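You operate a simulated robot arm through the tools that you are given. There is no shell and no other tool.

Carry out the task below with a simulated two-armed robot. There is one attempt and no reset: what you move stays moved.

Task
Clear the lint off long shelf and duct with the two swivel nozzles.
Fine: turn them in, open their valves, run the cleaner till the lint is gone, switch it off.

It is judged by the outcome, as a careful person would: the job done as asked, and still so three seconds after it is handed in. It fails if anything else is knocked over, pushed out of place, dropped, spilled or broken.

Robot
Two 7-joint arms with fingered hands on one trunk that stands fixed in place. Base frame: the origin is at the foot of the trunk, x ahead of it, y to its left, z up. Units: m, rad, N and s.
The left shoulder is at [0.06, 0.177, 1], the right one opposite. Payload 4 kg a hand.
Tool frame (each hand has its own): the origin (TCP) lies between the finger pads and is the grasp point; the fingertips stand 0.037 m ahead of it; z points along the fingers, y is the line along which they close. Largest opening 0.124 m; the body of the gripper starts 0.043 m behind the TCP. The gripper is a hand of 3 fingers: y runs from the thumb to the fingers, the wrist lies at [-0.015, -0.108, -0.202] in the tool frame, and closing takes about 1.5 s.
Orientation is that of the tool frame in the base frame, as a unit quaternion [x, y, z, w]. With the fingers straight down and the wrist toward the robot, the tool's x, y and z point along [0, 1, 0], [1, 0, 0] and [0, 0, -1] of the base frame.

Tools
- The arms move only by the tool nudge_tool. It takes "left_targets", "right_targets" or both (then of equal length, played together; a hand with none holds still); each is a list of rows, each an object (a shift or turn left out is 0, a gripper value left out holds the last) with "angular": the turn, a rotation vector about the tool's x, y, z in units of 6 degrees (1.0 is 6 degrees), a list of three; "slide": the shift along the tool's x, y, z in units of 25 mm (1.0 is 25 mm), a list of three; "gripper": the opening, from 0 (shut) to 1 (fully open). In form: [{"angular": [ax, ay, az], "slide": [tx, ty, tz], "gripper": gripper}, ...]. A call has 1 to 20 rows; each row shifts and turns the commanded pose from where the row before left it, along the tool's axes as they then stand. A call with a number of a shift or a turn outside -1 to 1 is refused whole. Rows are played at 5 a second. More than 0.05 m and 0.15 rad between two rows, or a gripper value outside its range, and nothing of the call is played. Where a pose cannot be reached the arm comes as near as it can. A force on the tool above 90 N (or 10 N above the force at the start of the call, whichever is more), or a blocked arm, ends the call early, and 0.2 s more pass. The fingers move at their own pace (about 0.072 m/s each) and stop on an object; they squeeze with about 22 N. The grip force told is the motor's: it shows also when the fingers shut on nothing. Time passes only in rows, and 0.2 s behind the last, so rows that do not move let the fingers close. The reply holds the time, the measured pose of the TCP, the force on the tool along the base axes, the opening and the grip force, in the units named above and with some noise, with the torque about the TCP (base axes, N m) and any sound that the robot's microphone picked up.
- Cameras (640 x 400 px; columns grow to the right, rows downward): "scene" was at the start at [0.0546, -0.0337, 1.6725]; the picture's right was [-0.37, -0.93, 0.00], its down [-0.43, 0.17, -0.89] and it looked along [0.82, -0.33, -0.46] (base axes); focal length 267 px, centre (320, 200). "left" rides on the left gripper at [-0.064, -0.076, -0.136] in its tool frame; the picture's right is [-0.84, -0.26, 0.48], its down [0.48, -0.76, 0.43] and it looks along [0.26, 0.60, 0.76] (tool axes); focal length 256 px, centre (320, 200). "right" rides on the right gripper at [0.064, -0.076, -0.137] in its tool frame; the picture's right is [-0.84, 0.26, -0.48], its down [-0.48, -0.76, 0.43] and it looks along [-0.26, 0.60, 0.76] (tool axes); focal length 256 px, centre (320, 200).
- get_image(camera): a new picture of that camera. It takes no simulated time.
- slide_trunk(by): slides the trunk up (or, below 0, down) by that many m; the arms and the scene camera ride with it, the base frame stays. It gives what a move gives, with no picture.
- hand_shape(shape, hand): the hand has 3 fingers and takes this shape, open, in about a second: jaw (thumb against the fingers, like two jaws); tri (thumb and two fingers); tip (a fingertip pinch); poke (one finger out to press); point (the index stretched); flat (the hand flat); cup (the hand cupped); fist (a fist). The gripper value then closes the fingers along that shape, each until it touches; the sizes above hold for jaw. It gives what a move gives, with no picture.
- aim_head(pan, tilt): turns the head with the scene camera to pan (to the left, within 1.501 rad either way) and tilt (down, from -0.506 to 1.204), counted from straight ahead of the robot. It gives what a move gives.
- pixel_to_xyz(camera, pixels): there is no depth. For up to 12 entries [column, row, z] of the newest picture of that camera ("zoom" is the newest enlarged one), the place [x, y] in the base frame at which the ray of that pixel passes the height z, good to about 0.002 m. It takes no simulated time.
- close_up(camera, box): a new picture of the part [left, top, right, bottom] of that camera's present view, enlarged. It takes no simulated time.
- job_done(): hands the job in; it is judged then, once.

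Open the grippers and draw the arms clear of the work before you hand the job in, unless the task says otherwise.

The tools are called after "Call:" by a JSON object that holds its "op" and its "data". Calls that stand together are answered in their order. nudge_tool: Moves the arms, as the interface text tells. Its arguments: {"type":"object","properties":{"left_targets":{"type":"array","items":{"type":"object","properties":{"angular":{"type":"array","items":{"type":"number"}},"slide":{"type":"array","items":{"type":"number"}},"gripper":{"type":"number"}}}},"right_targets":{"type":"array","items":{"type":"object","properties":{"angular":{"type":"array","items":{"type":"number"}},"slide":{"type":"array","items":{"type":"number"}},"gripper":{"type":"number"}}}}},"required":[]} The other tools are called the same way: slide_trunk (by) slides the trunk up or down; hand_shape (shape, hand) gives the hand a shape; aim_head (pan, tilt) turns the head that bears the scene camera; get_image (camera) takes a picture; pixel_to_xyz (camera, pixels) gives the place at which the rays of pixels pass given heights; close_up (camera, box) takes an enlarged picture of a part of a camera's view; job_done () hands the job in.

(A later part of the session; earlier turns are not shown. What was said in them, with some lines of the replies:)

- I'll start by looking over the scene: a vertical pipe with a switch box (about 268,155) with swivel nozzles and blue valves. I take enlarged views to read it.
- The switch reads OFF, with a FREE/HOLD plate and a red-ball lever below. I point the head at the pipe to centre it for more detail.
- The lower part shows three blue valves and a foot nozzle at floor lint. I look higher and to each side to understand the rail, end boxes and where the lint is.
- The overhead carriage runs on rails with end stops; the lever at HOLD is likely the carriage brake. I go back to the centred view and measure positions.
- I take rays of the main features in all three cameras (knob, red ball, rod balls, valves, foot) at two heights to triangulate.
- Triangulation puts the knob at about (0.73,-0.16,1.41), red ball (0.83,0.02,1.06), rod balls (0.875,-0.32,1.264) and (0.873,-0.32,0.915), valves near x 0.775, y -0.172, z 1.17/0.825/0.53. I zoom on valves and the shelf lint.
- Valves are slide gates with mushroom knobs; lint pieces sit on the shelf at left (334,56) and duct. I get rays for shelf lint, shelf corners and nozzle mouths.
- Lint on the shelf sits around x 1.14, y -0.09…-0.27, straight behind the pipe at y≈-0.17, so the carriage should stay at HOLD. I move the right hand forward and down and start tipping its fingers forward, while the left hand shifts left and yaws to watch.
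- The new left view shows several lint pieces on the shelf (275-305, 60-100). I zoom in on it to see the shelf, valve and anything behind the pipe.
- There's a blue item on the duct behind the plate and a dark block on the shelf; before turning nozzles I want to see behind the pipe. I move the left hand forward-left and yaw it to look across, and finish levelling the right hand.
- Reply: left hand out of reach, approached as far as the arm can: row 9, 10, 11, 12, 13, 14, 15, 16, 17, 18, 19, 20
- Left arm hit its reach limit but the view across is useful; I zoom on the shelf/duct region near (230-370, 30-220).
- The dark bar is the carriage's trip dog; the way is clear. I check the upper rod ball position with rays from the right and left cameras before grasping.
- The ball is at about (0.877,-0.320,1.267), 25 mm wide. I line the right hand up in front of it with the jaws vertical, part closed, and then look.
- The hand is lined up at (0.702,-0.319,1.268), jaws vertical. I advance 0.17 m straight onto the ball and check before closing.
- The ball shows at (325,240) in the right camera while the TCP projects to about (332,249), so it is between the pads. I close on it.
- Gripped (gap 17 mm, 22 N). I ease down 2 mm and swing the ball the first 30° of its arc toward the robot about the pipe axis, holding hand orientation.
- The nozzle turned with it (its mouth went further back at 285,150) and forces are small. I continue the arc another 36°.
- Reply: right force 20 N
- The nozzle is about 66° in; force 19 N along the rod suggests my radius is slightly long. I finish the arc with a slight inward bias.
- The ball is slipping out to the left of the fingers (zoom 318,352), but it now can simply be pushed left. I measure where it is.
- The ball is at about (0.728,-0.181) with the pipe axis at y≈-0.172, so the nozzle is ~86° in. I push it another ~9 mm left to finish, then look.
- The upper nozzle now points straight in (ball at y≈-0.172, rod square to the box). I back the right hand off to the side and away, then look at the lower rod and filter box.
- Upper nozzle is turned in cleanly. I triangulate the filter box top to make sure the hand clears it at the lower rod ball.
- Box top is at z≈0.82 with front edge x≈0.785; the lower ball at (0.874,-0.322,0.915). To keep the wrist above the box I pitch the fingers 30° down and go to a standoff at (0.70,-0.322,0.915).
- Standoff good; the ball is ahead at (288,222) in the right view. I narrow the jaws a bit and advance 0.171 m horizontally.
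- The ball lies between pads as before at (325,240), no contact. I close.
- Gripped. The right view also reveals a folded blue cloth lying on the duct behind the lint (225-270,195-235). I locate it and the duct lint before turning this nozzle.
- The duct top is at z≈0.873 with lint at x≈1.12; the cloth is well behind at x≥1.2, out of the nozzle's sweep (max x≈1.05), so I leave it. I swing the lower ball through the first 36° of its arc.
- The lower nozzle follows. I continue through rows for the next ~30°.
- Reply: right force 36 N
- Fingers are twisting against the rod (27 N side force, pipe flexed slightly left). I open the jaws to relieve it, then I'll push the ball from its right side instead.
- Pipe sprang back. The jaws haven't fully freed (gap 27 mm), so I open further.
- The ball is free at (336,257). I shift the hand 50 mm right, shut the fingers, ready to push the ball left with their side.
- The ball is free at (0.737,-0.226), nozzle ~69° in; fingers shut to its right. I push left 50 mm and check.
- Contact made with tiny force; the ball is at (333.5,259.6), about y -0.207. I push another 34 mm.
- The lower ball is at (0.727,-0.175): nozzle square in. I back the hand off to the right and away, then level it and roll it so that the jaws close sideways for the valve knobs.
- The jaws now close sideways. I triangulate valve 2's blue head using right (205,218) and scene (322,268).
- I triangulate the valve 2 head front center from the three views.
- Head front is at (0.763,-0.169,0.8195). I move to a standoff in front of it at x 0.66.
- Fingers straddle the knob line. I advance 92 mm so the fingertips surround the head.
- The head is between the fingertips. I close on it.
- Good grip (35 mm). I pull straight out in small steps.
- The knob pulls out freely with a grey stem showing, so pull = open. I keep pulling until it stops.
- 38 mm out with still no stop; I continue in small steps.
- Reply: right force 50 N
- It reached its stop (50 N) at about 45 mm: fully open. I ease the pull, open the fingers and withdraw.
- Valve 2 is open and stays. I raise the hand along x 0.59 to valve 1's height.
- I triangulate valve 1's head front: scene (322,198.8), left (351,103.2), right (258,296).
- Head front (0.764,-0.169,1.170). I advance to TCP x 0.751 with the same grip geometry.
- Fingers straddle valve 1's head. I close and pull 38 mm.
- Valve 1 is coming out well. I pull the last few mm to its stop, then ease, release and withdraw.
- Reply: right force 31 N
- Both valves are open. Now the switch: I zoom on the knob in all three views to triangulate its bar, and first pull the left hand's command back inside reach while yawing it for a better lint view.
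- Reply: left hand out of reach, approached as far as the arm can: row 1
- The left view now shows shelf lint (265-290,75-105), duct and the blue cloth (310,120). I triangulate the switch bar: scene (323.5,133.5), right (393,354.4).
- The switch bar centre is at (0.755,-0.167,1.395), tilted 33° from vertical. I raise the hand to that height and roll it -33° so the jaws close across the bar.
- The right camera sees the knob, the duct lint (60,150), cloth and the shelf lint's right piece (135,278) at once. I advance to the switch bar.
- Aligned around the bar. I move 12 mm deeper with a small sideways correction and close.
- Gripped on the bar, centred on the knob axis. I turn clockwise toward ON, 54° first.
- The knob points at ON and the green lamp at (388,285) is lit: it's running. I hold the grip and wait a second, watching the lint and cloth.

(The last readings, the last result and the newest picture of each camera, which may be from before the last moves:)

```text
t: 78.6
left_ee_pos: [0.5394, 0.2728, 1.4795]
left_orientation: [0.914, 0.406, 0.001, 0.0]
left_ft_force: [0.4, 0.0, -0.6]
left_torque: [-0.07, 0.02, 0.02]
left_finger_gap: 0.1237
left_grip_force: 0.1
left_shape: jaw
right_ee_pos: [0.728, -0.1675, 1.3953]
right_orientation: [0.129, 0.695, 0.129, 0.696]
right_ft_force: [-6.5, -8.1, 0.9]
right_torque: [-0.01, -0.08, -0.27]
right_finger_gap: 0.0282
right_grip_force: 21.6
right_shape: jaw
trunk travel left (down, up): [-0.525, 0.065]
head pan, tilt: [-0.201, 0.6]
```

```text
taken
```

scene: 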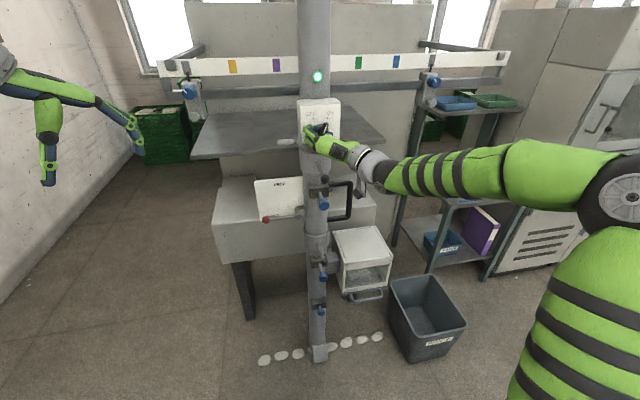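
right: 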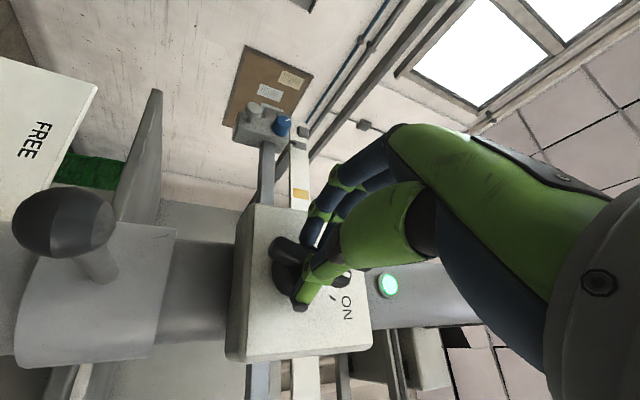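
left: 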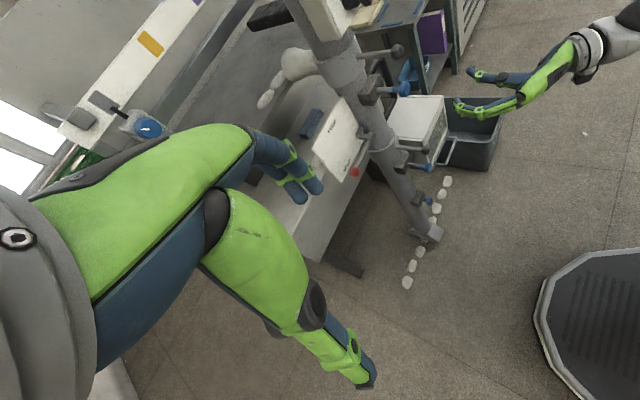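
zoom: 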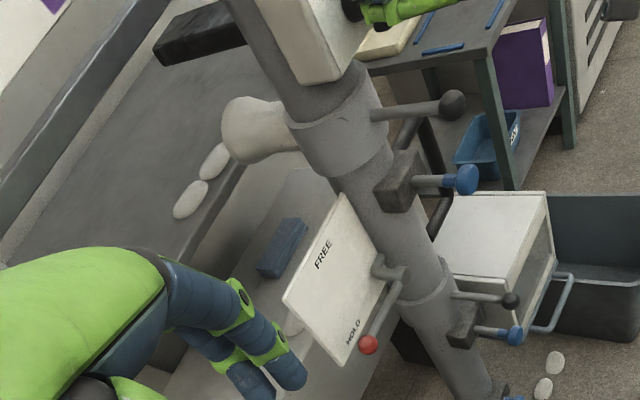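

Lamp lit, lint unchanged so far after ~2 s. I wait 3 s more and compare.

Call:
{"op": "nudge_tool", "data": {"right_targets": [{}, {}, {}, {}, {}, {}, {}, {}, {}, {}, {}, {}, {}, {}, {}]}}

Call:
{"op": "close_up", "data": {"camera": "left", "box": [230, 0, 430, 200]}}

Call:
{"op": "close_up", "data": {"camera": "scene", "box": [250, 50, 410, 310]}}

Call:
{"op": "close_up", "data": {"camera": "scene", "box": [270, 120, 370, 220]}}

```text
t: 81.8
left_ee_pos: [0.5379, 0.273, 1.4789]
left_orientation: [0.914, 0.406, 0.001, -0.001]
left_ft_force: [0.2, -0.6, -0.8]
left_torque: [0.02, -0.01, 0.03]
left_finger_gap: 0.1236
left_grip_force: 0.0
left_shape: jaw
right_ee_pos: [0.7284, -0.1665, 1.396]
right_orientation: [0.129, 0.695, 0.13, 0.695]
right_ft_force: [-6.4, -8.4, 2.1]
right_torque: [0.01, -0.08, -0.26]
right_finger_gap: 0.0282
right_grip_force: 21.6
right_shape: jaw
trunk travel left (down, up): [-0.525, 0.065]
head pan, tilt: [-0.201, 0.6]
```

```text
2.00 times, centred on (330, 100) of left
```

zoom: 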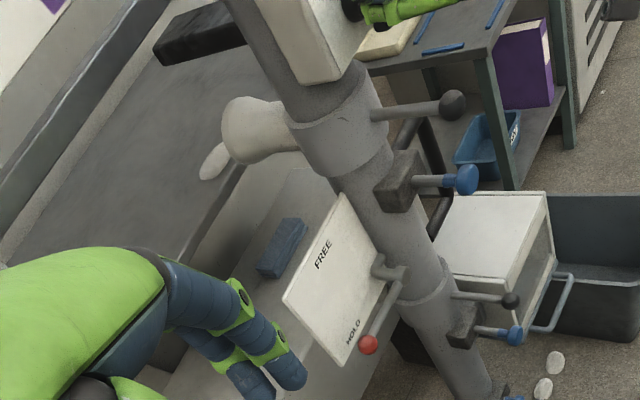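

```text
1.54 times, centred on (330, 180) of scene
```

zoom: 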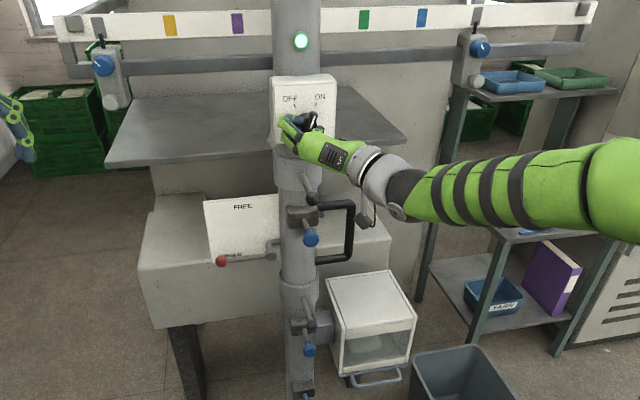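

```text
4.00 times, centred on (320, 170) of scene
```

zoom: 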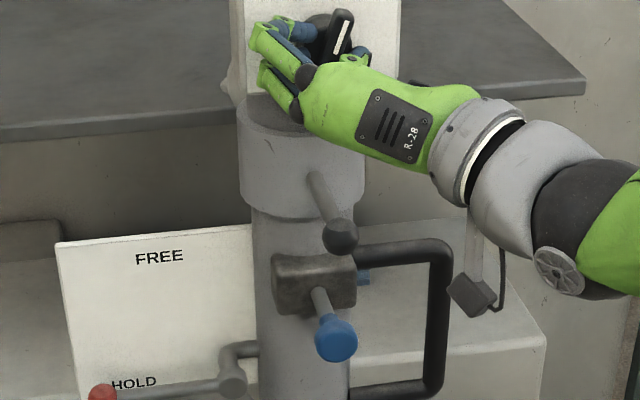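

It works: the nearest shelf piece and the duct piece are gone; one shelf piece remains visible at zoom (213,160), the cloth hasn't moved. I wait 2 s more.

Call:
{"op": "nudge_tool", "data": {"right_targets": [{}, {}, {}, {}, {}, {}, {}, {}, {}, {}]}}

Call:
{"op": "close_up", "data": {"camera": "left", "box": [230, 0, 430, 200]}}

Call:
{"op": "get_image", "data": {"camera": "right"}}

Call:
{"op": "close_up", "data": {"camera": "scene", "box": [270, 120, 370, 220]}}

```text
t: 84.0
left_ee_pos: [0.5389, 0.2732, 1.4799]
left_orientation: [0.913, 0.407, 0.0, -0.001]
left_ft_force: [-0.1, 0.1, 0.5]
left_torque: [0.0, 0.01, -0.01]
left_finger_gap: 0.1238
left_grip_force: 0.1
left_shape: jaw
right_ee_pos: [0.7283, -0.1664, 1.3953]
right_orientation: [0.13, 0.695, 0.131, 0.695]
right_ft_force: [-6.6, -8.0, 3.2]
right_torque: [-0.03, -0.08, -0.28]
right_finger_gap: 0.0284
right_grip_force: 22.5
right_shape: jaw
trunk travel left (down, up): [-0.525, 0.065]
head pan, tilt: [-0.201, 0.6]
```

```text
2.00 times, centred on (330, 100) of left
```

zoom: 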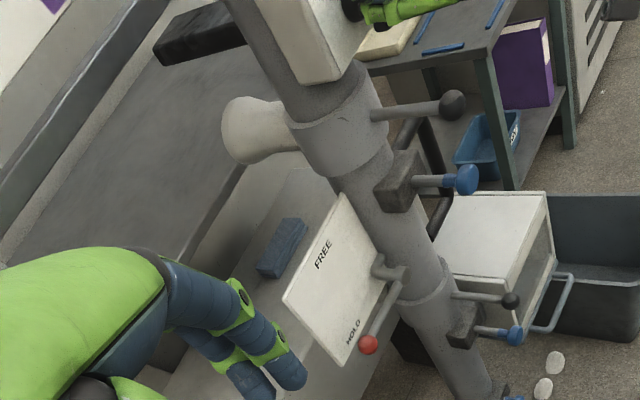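

```text
taken
```

right: 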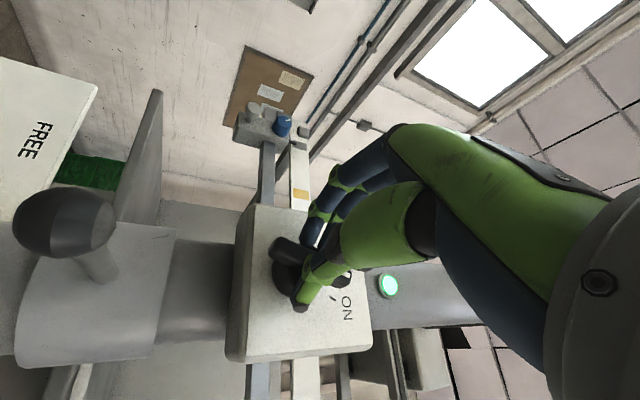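

```text
4.00 times, centred on (320, 170) of scene
```

zoom: 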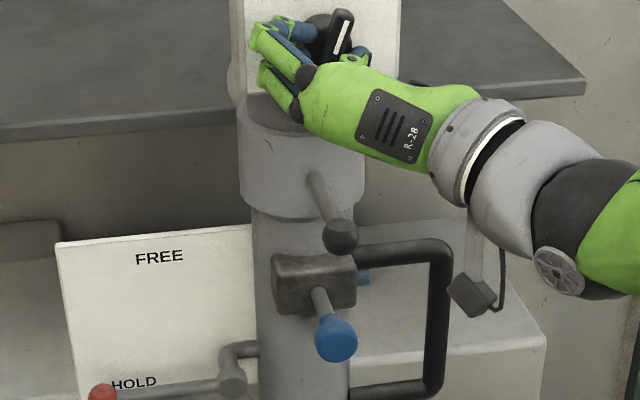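

All visible shelf lint on the left is gone. I check the whitish spot at (80,380) in the right view, and the duct area by the plate.

Call:
{"op": "close_up", "data": {"camera": "right", "box": [0, 320, 128, 400]}}

Call:
{"op": "close_up", "data": {"camera": "left", "box": [320, 90, 400, 190]}}

Call:
{"op": "close_up", "data": {"camera": "left", "box": [240, 50, 400, 170]}}

```text
5.00 times, centred on (64, 360) of right
```

zoom: 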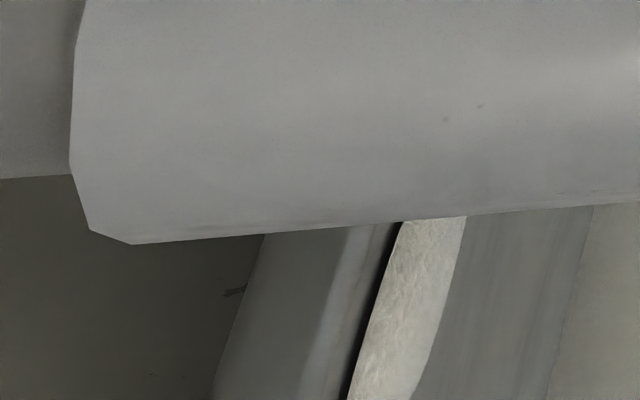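

```text
4.00 times, centred on (360, 140) of left
```

zoom: 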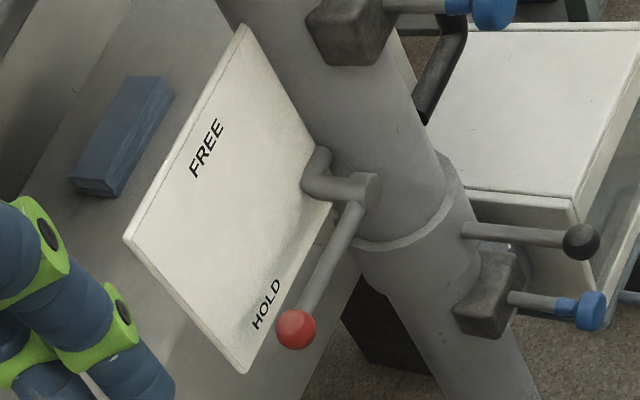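

```text
3.33 times, centred on (320, 110) of left
```

zoom: 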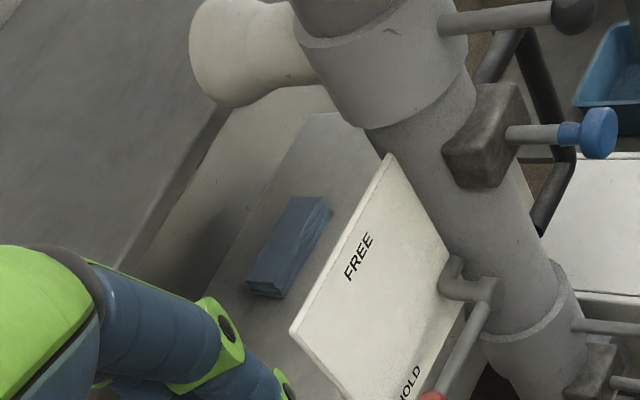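

A shelf piece still lies to the right of the pipe (right zoom 400,330). I keep the cleaner running 2 s more.

Call:
{"op": "nudge_tool", "data": {"right_targets": [{}, {}, {}, {}, {}, {}, {}, {}, {}, {}]}}

Call:
{"op": "close_up", "data": {"camera": "right", "box": [0, 320, 128, 400]}}

Call:
{"op": "close_up", "data": {"camera": "left", "box": [240, 50, 400, 170]}}

```text
t: 86.2
left_ee_pos: [0.5385, 0.2727, 1.4799]
left_orientation: [0.913, 0.407, 0.001, 0.0]
left_ft_force: [0.3, 0.1, -0.3]
left_torque: [0.03, 0.0, 0.02]
left_finger_gap: 0.1239
left_grip_force: 0.0
left_shape: jaw
right_ee_pos: [0.7282, -0.1667, 1.3949]
right_orientation: [0.13, 0.695, 0.13, 0.695]
right_ft_force: [-5.9, -8.8, 1.8]
right_torque: [-0.04, -0.07, -0.3]
right_finger_gap: 0.0281
right_grip_force: 21.7
right_shape: jaw
trunk travel left (down, up): [-0.525, 0.065]
head pan, tilt: [-0.201, 0.6]
```

```text
5.00 times, centred on (64, 360) of right
```

zoom: 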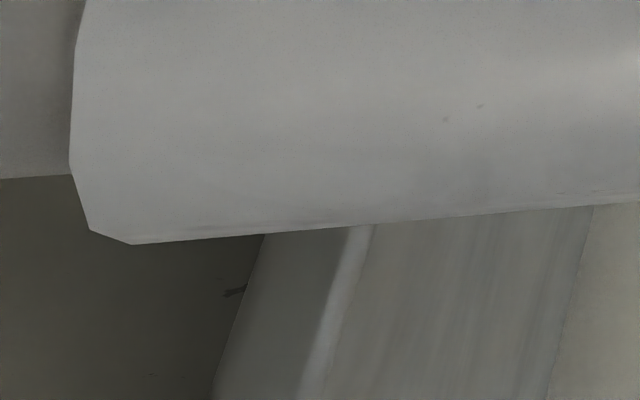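

```text
3.33 times, centred on (320, 110) of left
```

zoom: 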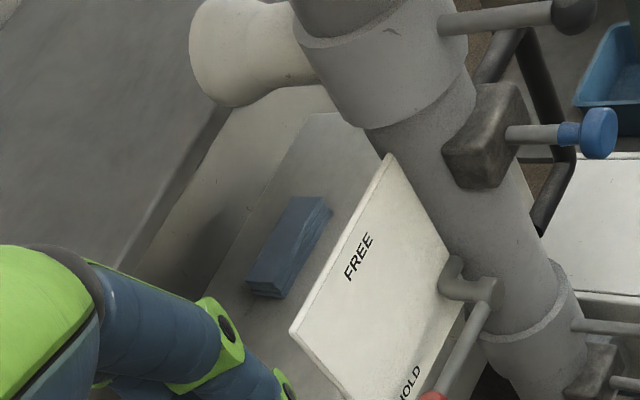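

That last piece is gone too. To be sure pieces hidden behind the plate are taken, I let it run 3 s more and check the cloth.

Call:
{"op": "nudge_tool", "data": {"right_targets": [{}, {}, {}, {}, {}, {}, {}, {}, {}, {}, {}, {}, {}, {}, {}]}}

Call:
{"op": "get_image", "data": {"camera": "left"}}

Call:
{"op": "get_image", "data": {"camera": "scene"}}

```text
t: 89.4
left_ee_pos: [0.5392, 0.2726, 1.4795]
left_orientation: [0.914, 0.407, 0.001, 0.0]
left_ft_force: [0.5, 0.1, 0.0]
left_torque: [0.02, 0.0, 0.01]
left_finger_gap: 0.124
left_grip_force: 0.1
left_shape: jaw
right_ee_pos: [0.7292, -0.1668, 1.3949]
right_orientation: [0.13, 0.695, 0.13, 0.695]
right_ft_force: [-7.0, -9.7, 2.1]
right_torque: [-0.04, -0.01, -0.31]
right_finger_gap: 0.0282
right_grip_force: 22.1
right_shape: jaw
trunk travel left (down, up): [-0.525, 0.065]
head pan, tilt: [-0.201, 0.6]
```

```text
taken
```

left: 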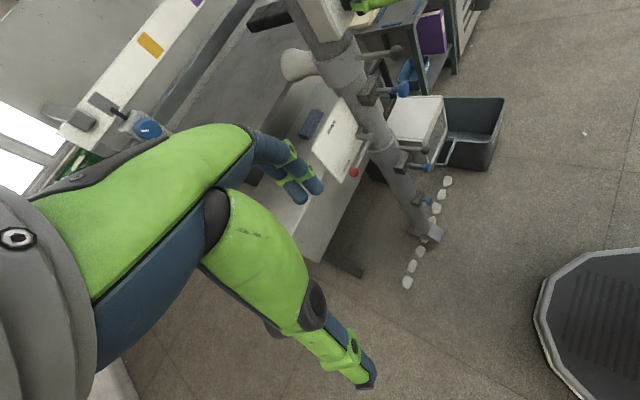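

```text
taken
```

scene: 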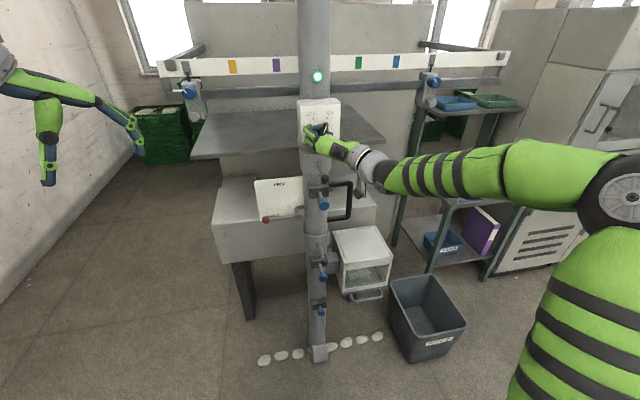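

Everything visible is clear and the cloth lies still. I turn the knob back 55° to OFF, which also returns the right camera to the view of duct and shelf.

Call:
{"op": "nudge_tool", "data": {"right_targets": [{"angular": [0, 0, -1]}, {"angular": [0, 0, -1]}, {"angular": [0, 0, -1]}, {"angular": [0, 0, -1]}, {"angular": [0, 0, -1]}, {"angular": [0, 0, -1]}, {"angular": [0, 0, -1]}, {"angular": [0, 0, -1]}, {"angular": [0, 0, -1]}, {"angular": [0, 0, -0.3]}, {}]}}

Call:
{"op": "get_image", "data": {"camera": "right"}}

Call:
{"op": "close_up", "data": {"camera": "scene", "box": [270, 60, 398, 170]}}

Call:
{"op": "close_up", "data": {"camera": "right", "box": [0, 0, 320, 300]}}

```text
t: 91.8
left_ee_pos: [0.5386, 0.2729, 1.4802]
left_orientation: [0.913, 0.407, 0.001, -0.001]
left_ft_force: [0.5, 0.7, 0.6]
left_torque: [0.01, -0.01, -0.01]
left_finger_gap: 0.1238
left_grip_force: 0.0
left_shape: jaw
right_ee_pos: [0.729, -0.1656, 1.3956]
right_orientation: [-0.211, 0.675, -0.211, 0.675]
right_ft_force: [-15.3, -4.1, -3.8]
right_torque: [0.07, 0.29, -0.04]
right_finger_gap: 0.0284
right_grip_force: 22.2
right_shape: jaw
trunk travel left (down, up): [-0.525, 0.065]
head pan, tilt: [-0.201, 0.6]
```

```text
taken
```

right: 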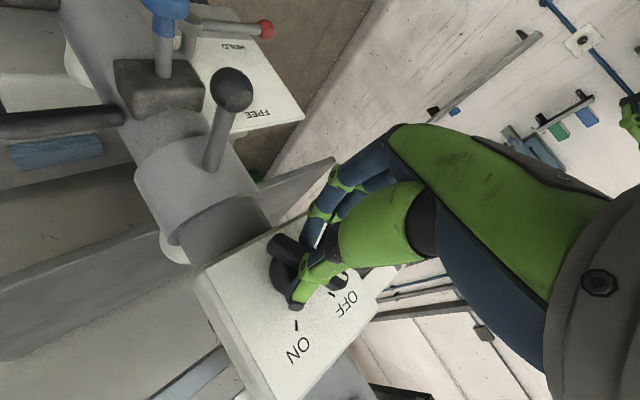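

```text
3.64 times, centred on (334, 115) of scene
```

zoom: 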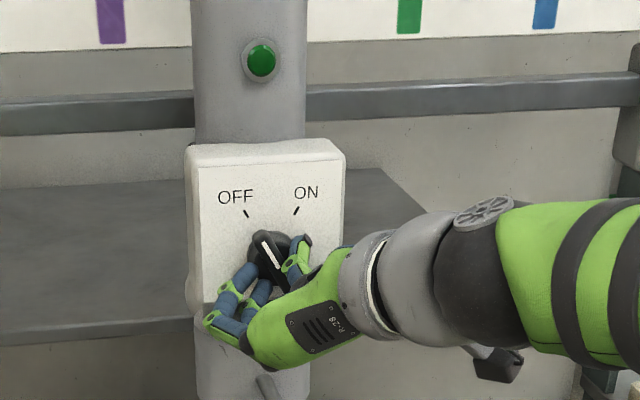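

```text
1.33 times, centred on (160, 150) of right
```

zoom: 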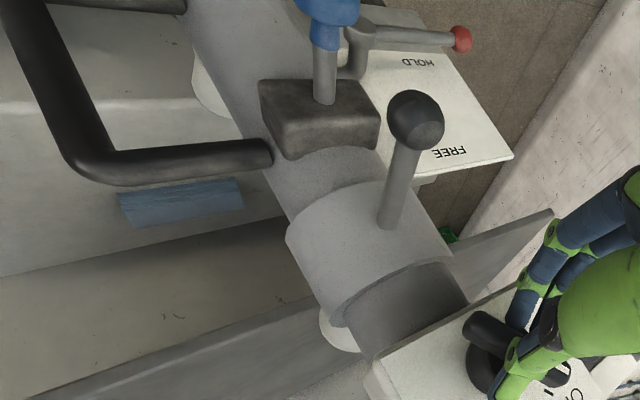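

The switch is at OFF and the lamp is dark; the right part of duct and shelf is clear. I release the knob, back straight off, then inspect the hidden middle.

Call:
{"op": "nudge_tool", "data": {"right_targets": [{"gripper": 0.6}, {"gripper": 0.6}, {"gripper": 0.6}, {"gripper": 0.6}, {"slide": [0, 0, -0.7]}, {"slide": [0, 0, -1]}, {"slide": [0, 0, -1]}, {"slide": [0, 0, -1]}, {"slide": [0, 0, -1]}, {"slide": [0, 0, -1]}, {"slide": [0, 0, -1]}, {}]}}

Call:
{"op": "get_image", "data": {"camera": "right"}}

Call:
{"op": "close_up", "data": {"camera": "scene", "box": [250, 60, 390, 170]}}

Call:
{"op": "close_up", "data": {"camera": "scene", "box": [200, 120, 400, 245]}}

```text
t: 94.4
left_ee_pos: [0.5407, 0.2741, 1.4785]
left_orientation: [0.914, 0.407, 0.0, 0.0]
left_ft_force: [0.4, 0.1, 0.5]
left_torque: [0.0, -0.01, 0.03]
left_finger_gap: 0.1235
left_grip_force: 0.1
left_shape: jaw
right_ee_pos: [0.5625, -0.165, 1.3934]
right_orientation: [-0.211, 0.675, -0.212, 0.675]
right_ft_force: [0.0, -1.1, 0.3]
right_torque: [0.03, 0.0, 0.02]
right_finger_gap: 0.0737
right_grip_force: 0.1
right_shape: jaw
trunk travel left (down, up): [-0.525, 0.065]
head pan, tilt: [-0.201, 0.6]
```

```text
taken
```

right: 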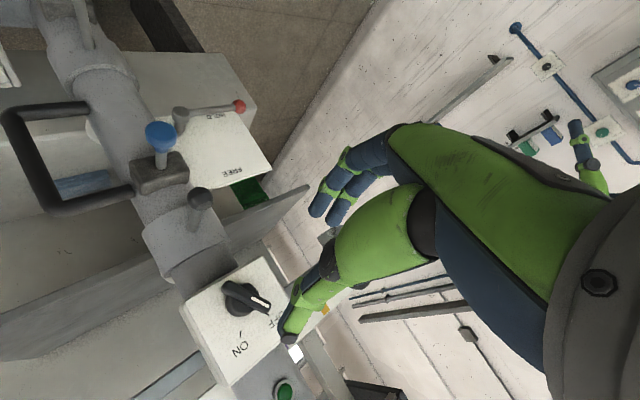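

```text
3.64 times, centred on (320, 115) of scene
```

zoom: 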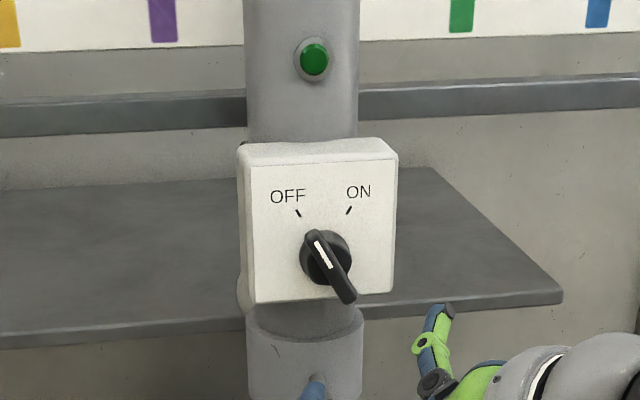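

```text
3.20 times, centred on (300, 182) of scene
```

zoom: 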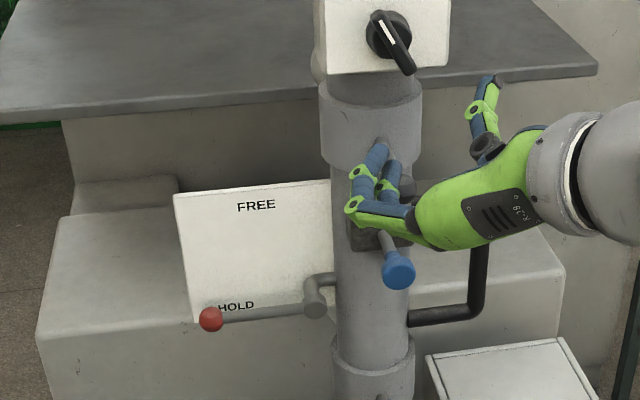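

Knob is at OFF, lamp dark. To see the duct behind the plate I slide the left hand forward again, keeping its yaw so its fingers don't cover the spot.

Call:
{"op": "nudge_tool", "data": {"left_targets": [{"slide": [0.86, 0.24, 0]}, {"slide": [0.86, 0.24, 0]}, {"slide": [0.86, 0.24, 0]}, {"slide": [0.86, 0.24, 0]}, {}]}}

Call:
{"op": "get_image", "data": {"camera": "left"}}

Call:
{"op": "close_up", "data": {"camera": "left", "box": [250, 50, 410, 200]}}

Call:
{"op": "close_up", "data": {"camera": "right", "box": [0, 90, 200, 300]}}

```text
t: 95.6
left_ee_pos: [0.6148, 0.3213, 1.4812]
left_orientation: [0.914, 0.407, 0.0, 0.001]
left_ft_force: [-0.3, 0.6, 0.5]
left_torque: [0.04, 0.0, 0.01]
left_finger_gap: 0.1237
left_grip_force: 0.0
left_shape: jaw
right_ee_pos: [0.5608, -0.166, 1.3952]
right_orientation: [-0.212, 0.675, -0.212, 0.675]
right_ft_force: [-0.4, 0.3, -0.4]
right_torque: [-0.01, -0.01, -0.03]
right_finger_gap: 0.0739
right_grip_force: 0.0
right_shape: jaw
trunk travel left (down, up): [-0.525, 0.065]
head pan, tilt: [-0.201, 0.6]
```

```text
taken
```

left: 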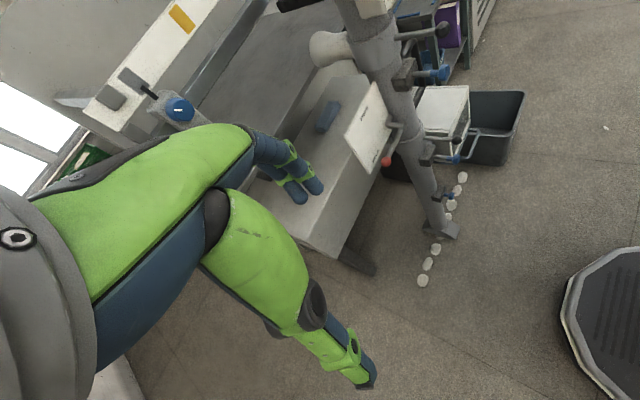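

```text
2.67 times, centred on (330, 125) of left
```

zoom: 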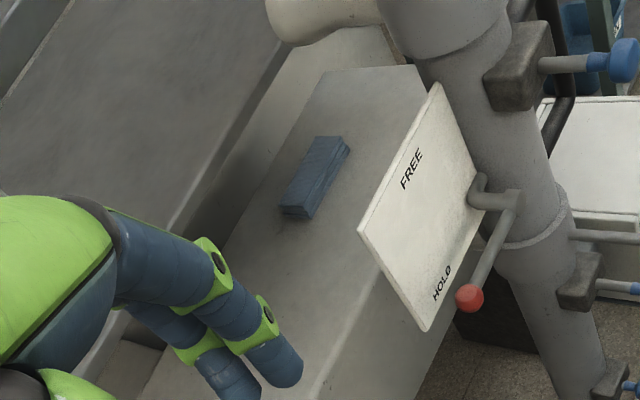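

```text
1.90 times, centred on (100, 195) of right
```

zoom: 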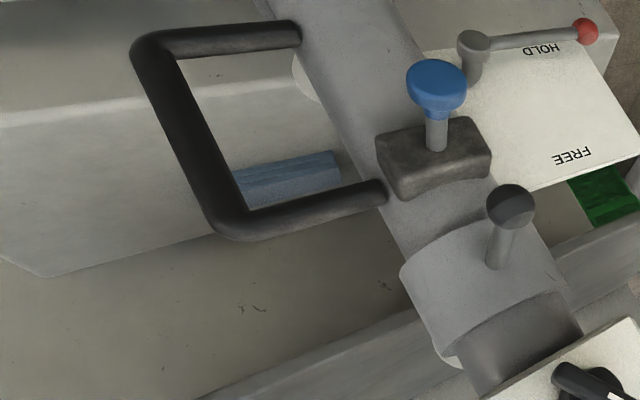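

The cloth lies undisturbed and the visible duct is clear, but the strip behind the plate is still hidden. I raise the left hand 0.12 m to look over the plate.

Call:
{"op": "nudge_tool", "data": {"left_targets": [{"slide": [0, 0, -1]}, {"slide": [0, 0, -1]}, {"slide": [0, 0, -1]}, {"slide": [0, 0, -1]}, {"slide": [0, 0, -1]}, {}]}}

Call:
{"op": "get_image", "data": {"camera": "left"}}

Call:
{"op": "close_up", "data": {"camera": "left", "box": [270, 50, 430, 200]}}

```text
t: 97.0
left_ee_pos: [0.5807, 0.3158, 1.5657]
left_orientation: [0.913, 0.407, 0.0, 0.0]
left_ft_force: [-0.2, 0.6, 0.4]
left_torque: [-0.01, -0.05, -0.02]
left_finger_gap: 0.1239
left_grip_force: 0.0
left_shape: jaw
left hand out of reach, approached as far as the arm can: row 3, 4, 5
right_ee_pos: [0.5616, -0.1659, 1.396]
right_orientation: [-0.212, 0.675, -0.211, 0.675]
right_ft_force: [-1.0, 0.3, 0.2]
right_torque: [0.01, -0.02, -0.01]
right_finger_gap: 0.0741
right_grip_force: 0.0
right_shape: jaw
trunk travel left (down, up): [-0.525, 0.065]
head pan, tilt: [-0.201, 0.6]
```

```text
taken
```

left: 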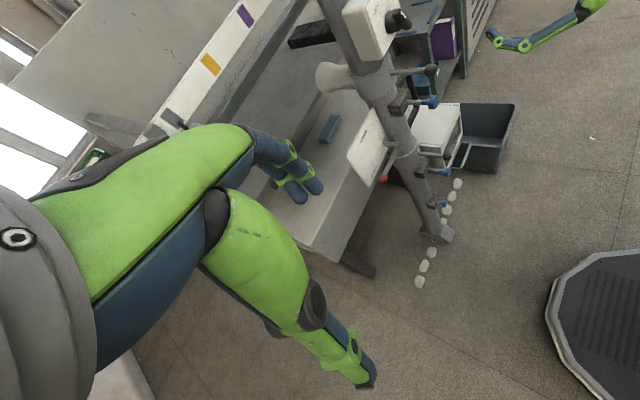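

```text
2.67 times, centred on (350, 125) of left
```

zoom: 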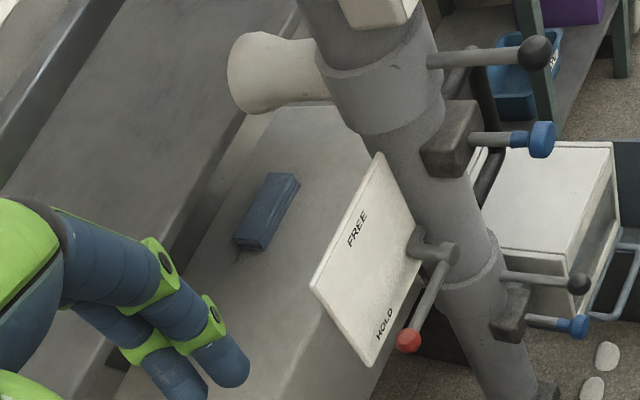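

Shelf is fully clear. I check which duct points just beyond the plate edge I can see here (zoom 315,275; 345,215; 375,155; 300,350).

Call:
{"op": "pixel_to_xyz", "data": {"camera": "zoom", "pixels": [[310, 275, 0.875], [340, 215, 0.875], [372, 155, 0.875], [340, 340, 0.875], [300, 340, 0.875], [285, 180, 0.875], [245, 245, 0.875], [370, 120, 0.875]]}}

```text
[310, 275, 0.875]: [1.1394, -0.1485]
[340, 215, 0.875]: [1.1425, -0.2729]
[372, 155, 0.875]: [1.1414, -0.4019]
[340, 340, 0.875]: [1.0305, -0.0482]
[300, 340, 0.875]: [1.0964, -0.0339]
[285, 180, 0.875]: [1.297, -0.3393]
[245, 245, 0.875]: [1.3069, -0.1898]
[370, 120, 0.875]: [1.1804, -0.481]
```

The lint row at x≈1.12 might just be masked by the plate edge (I see x≥1.14). I raise the trunk 60 mm for a steeper look; both hands are clear of everything.

Call:
{"op": "slide_trunk", "data": {"by": 0.06}}

Call:
{"op": "get_image", "data": {"camera": "left"}}

Call:
{"op": "close_up", "data": {"camera": "left", "box": [270, 50, 430, 200]}}

Call:
{"op": "pixel_to_xyz", "data": {"camera": "zoom", "pixels": [[310, 275, 0.875], [340, 215, 0.875]]}}

```text
t: 98.0
left_ee_pos: [0.581, 0.3155, 1.627]
left_orientation: [0.914, 0.406, 0.0, 0.0]
left_ft_force: [0.1, 0.3, -0.3]
left_torque: [0.03, 0.03, -0.02]
left_finger_gap: 0.1243
left_grip_force: 0.2
left_shape: jaw
right_ee_pos: [0.5624, -0.1647, 1.455]
right_orientation: [-0.211, 0.675, -0.211, 0.674]
right_ft_force: [-1.0, -0.3, -0.5]
right_torque: [0.02, -0.01, 0.0]
right_finger_gap: 0.0742
right_grip_force: 0.1
right_shape: jaw
trunk travel left (down, up): [-0.585, 0.005]
head pan, tilt: [-0.201, 0.6]
```

```text
taken
```

left: 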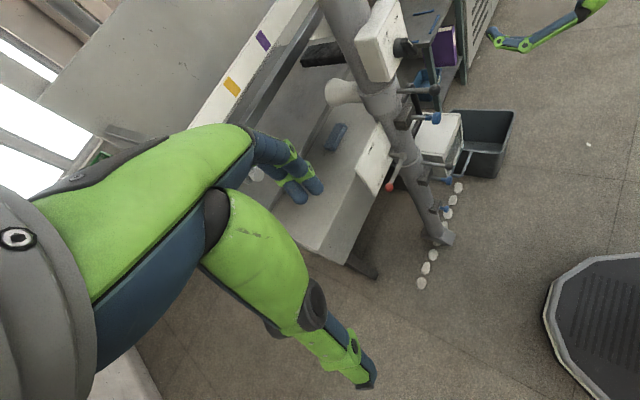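

```text
2.67 times, centred on (350, 125) of left
```

zoom: 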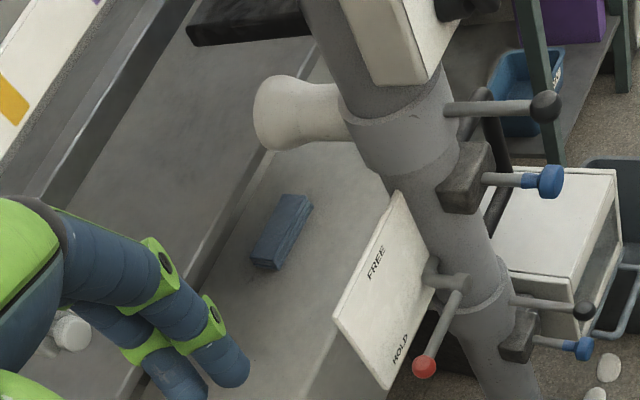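

```text
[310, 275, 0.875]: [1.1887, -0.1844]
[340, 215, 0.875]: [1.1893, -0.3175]
```

I check what duct points lie right at the plate's edge now.

Call:
{"op": "pixel_to_xyz", "data": {"camera": "zoom", "pixels": [[331, 312, 0.875], [348, 275, 0.875], [366, 238, 0.875], [385, 200, 0.875], [330, 345, 0.875]]}}

Call:
{"op": "close_up", "data": {"camera": "left", "box": [340, 100, 420, 160]}}

```text
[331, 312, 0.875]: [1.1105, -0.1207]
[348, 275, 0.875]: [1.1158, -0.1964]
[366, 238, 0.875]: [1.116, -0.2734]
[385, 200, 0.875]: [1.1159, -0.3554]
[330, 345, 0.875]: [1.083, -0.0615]
```

```text
6.67 times, centred on (380, 130) of left
```

zoom: 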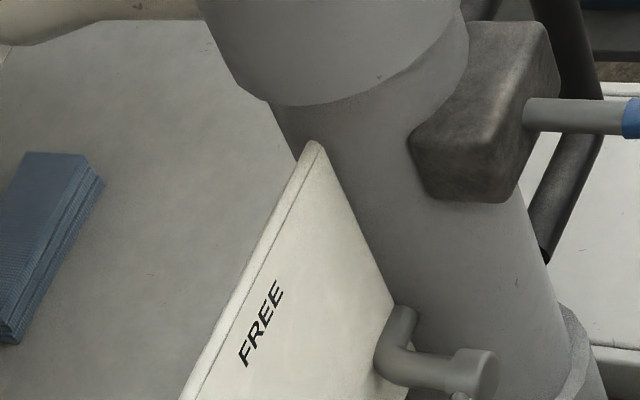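

With a view down to x≈1.112 along the whole row there is no lint left on the duct, the shelf is clear, the cloth is untouched and floor lint (not asked) stays. I open the grippers and draw both arms back clear.

Call:
{"op": "nudge_tool", "data": {"right_targets": [{"slide": [0.57, -0.82, -0.53], "gripper": 1.0}, {"slide": [0.57, -0.82, -0.53]}, {"slide": [0.57, -0.82, -0.53]}, {"slide": [0.57, -0.82, -0.53]}, {"slide": [0.57, -0.82, -0.53]}, {"slide": [0.57, -0.82, -0.53]}, {}, {}], "left_targets": [{"slide": [-1, 0, 0.5], "gripper": 1.0}, {"slide": [-1, 0, 0.5]}, {"slide": [-1, 0, 0.5]}, {"slide": [-1, 0, 0]}, {"slide": [-1, 0, 0]}, {"slide": [-1, 0, 0]}, {}, {}]}}

Call:
{"op": "get_image", "data": {"camera": "scene"}}

Call:
{"op": "close_up", "data": {"camera": "scene", "box": [190, 60, 430, 330]}}

Call:
{"op": "get_image", "data": {"camera": "left"}}

Call:
{"op": "get_image", "data": {"camera": "right"}}

```text
t: 99.8
left_ee_pos: [0.5517, 0.2217, 1.6624]
left_orientation: [0.914, 0.407, 0.001, 0.001]
left_ft_force: [0.0, -0.1, 0.5]
left_torque: [0.01, -0.03, 0.02]
left_finger_gap: 0.124
left_grip_force: 0.1
left_shape: jaw
left hand out of reach, approached as far as the arm can: row 1, 2, 3, 4, 5, 6
right_ee_pos: [0.4828, -0.3147, 1.4561]
right_orientation: [-0.211, 0.675, -0.211, 0.675]
right_ft_force: [0.2, -1.2, 0.0]
right_torque: [0.02, 0.01, 0.02]
right_finger_gap: 0.1238
right_grip_force: 0.0
right_shape: jaw
trunk travel left (down, up): [-0.585, 0.005]
head pan, tilt: [-0.201, 0.6]
```

```text
taken
```

scene: 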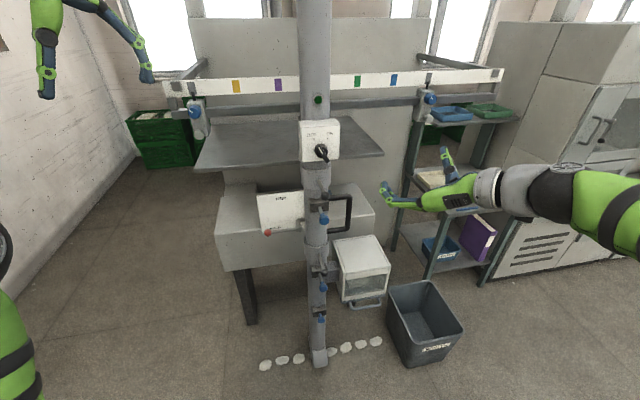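

```text
1.48 times, centred on (310, 195) of scene
```

zoom: 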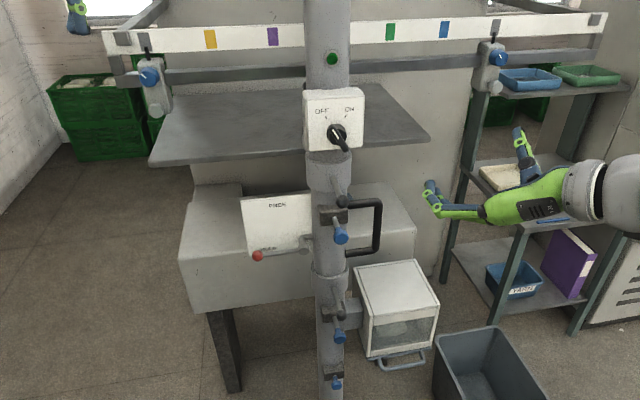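

```text
taken
```

left: 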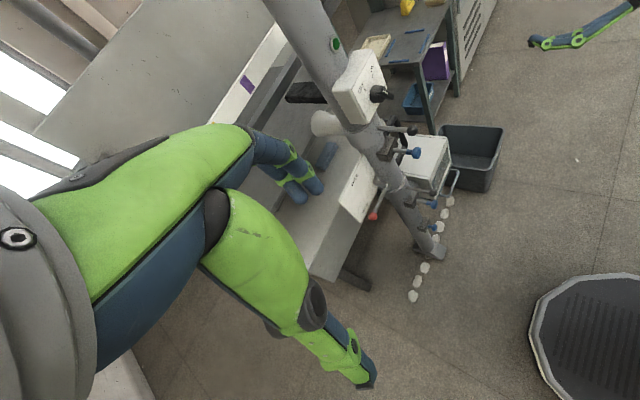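

```text
taken
```

right: 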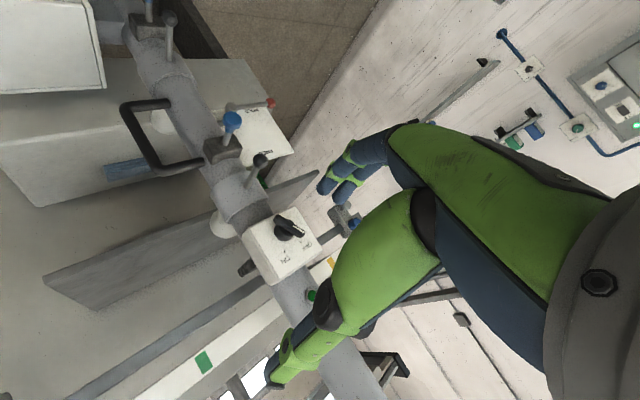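

Switch at OFF with the lamp dark, both nozzles turned in, two upper valves out, shelf and duct clear, lever still at HOLD, arms clear with hands open. I hand the job in.

Call:
{"op": "job_done", "data": {}}

```text
The job is handed in.
```

The lint is off the long shelf and the duct, and the cleaner is switched off again with its lamp dark. Part of the duct directly behind the FREE/HOLD plate could only be viewed at an angle over the plate's edge. I saw no lint left there.

- **Nozzles:** both swivel nozzles are turned in to face the machine. The upper one aims at the shelf and the lower one at the duct.
- **Valves:** I pulled the top two blue valves fully open. The third, lowest valve stays shut because it seems to feed the floor nozzle.
- **Cleaner run:** it ran for about 14 seconds. I kept it on for about 3 seconds after the last visible piece went.
- **Left as they were:** the carriage lever is still at HOLD, and the blue cloth on the duct did not move. The lint on the floor is still there because you asked only for the shelf and duct.

The nozzles are still turned in and the two valves still open, since you did not ask for them to be put back. Both arms are drawn back from the work with the grippers open.
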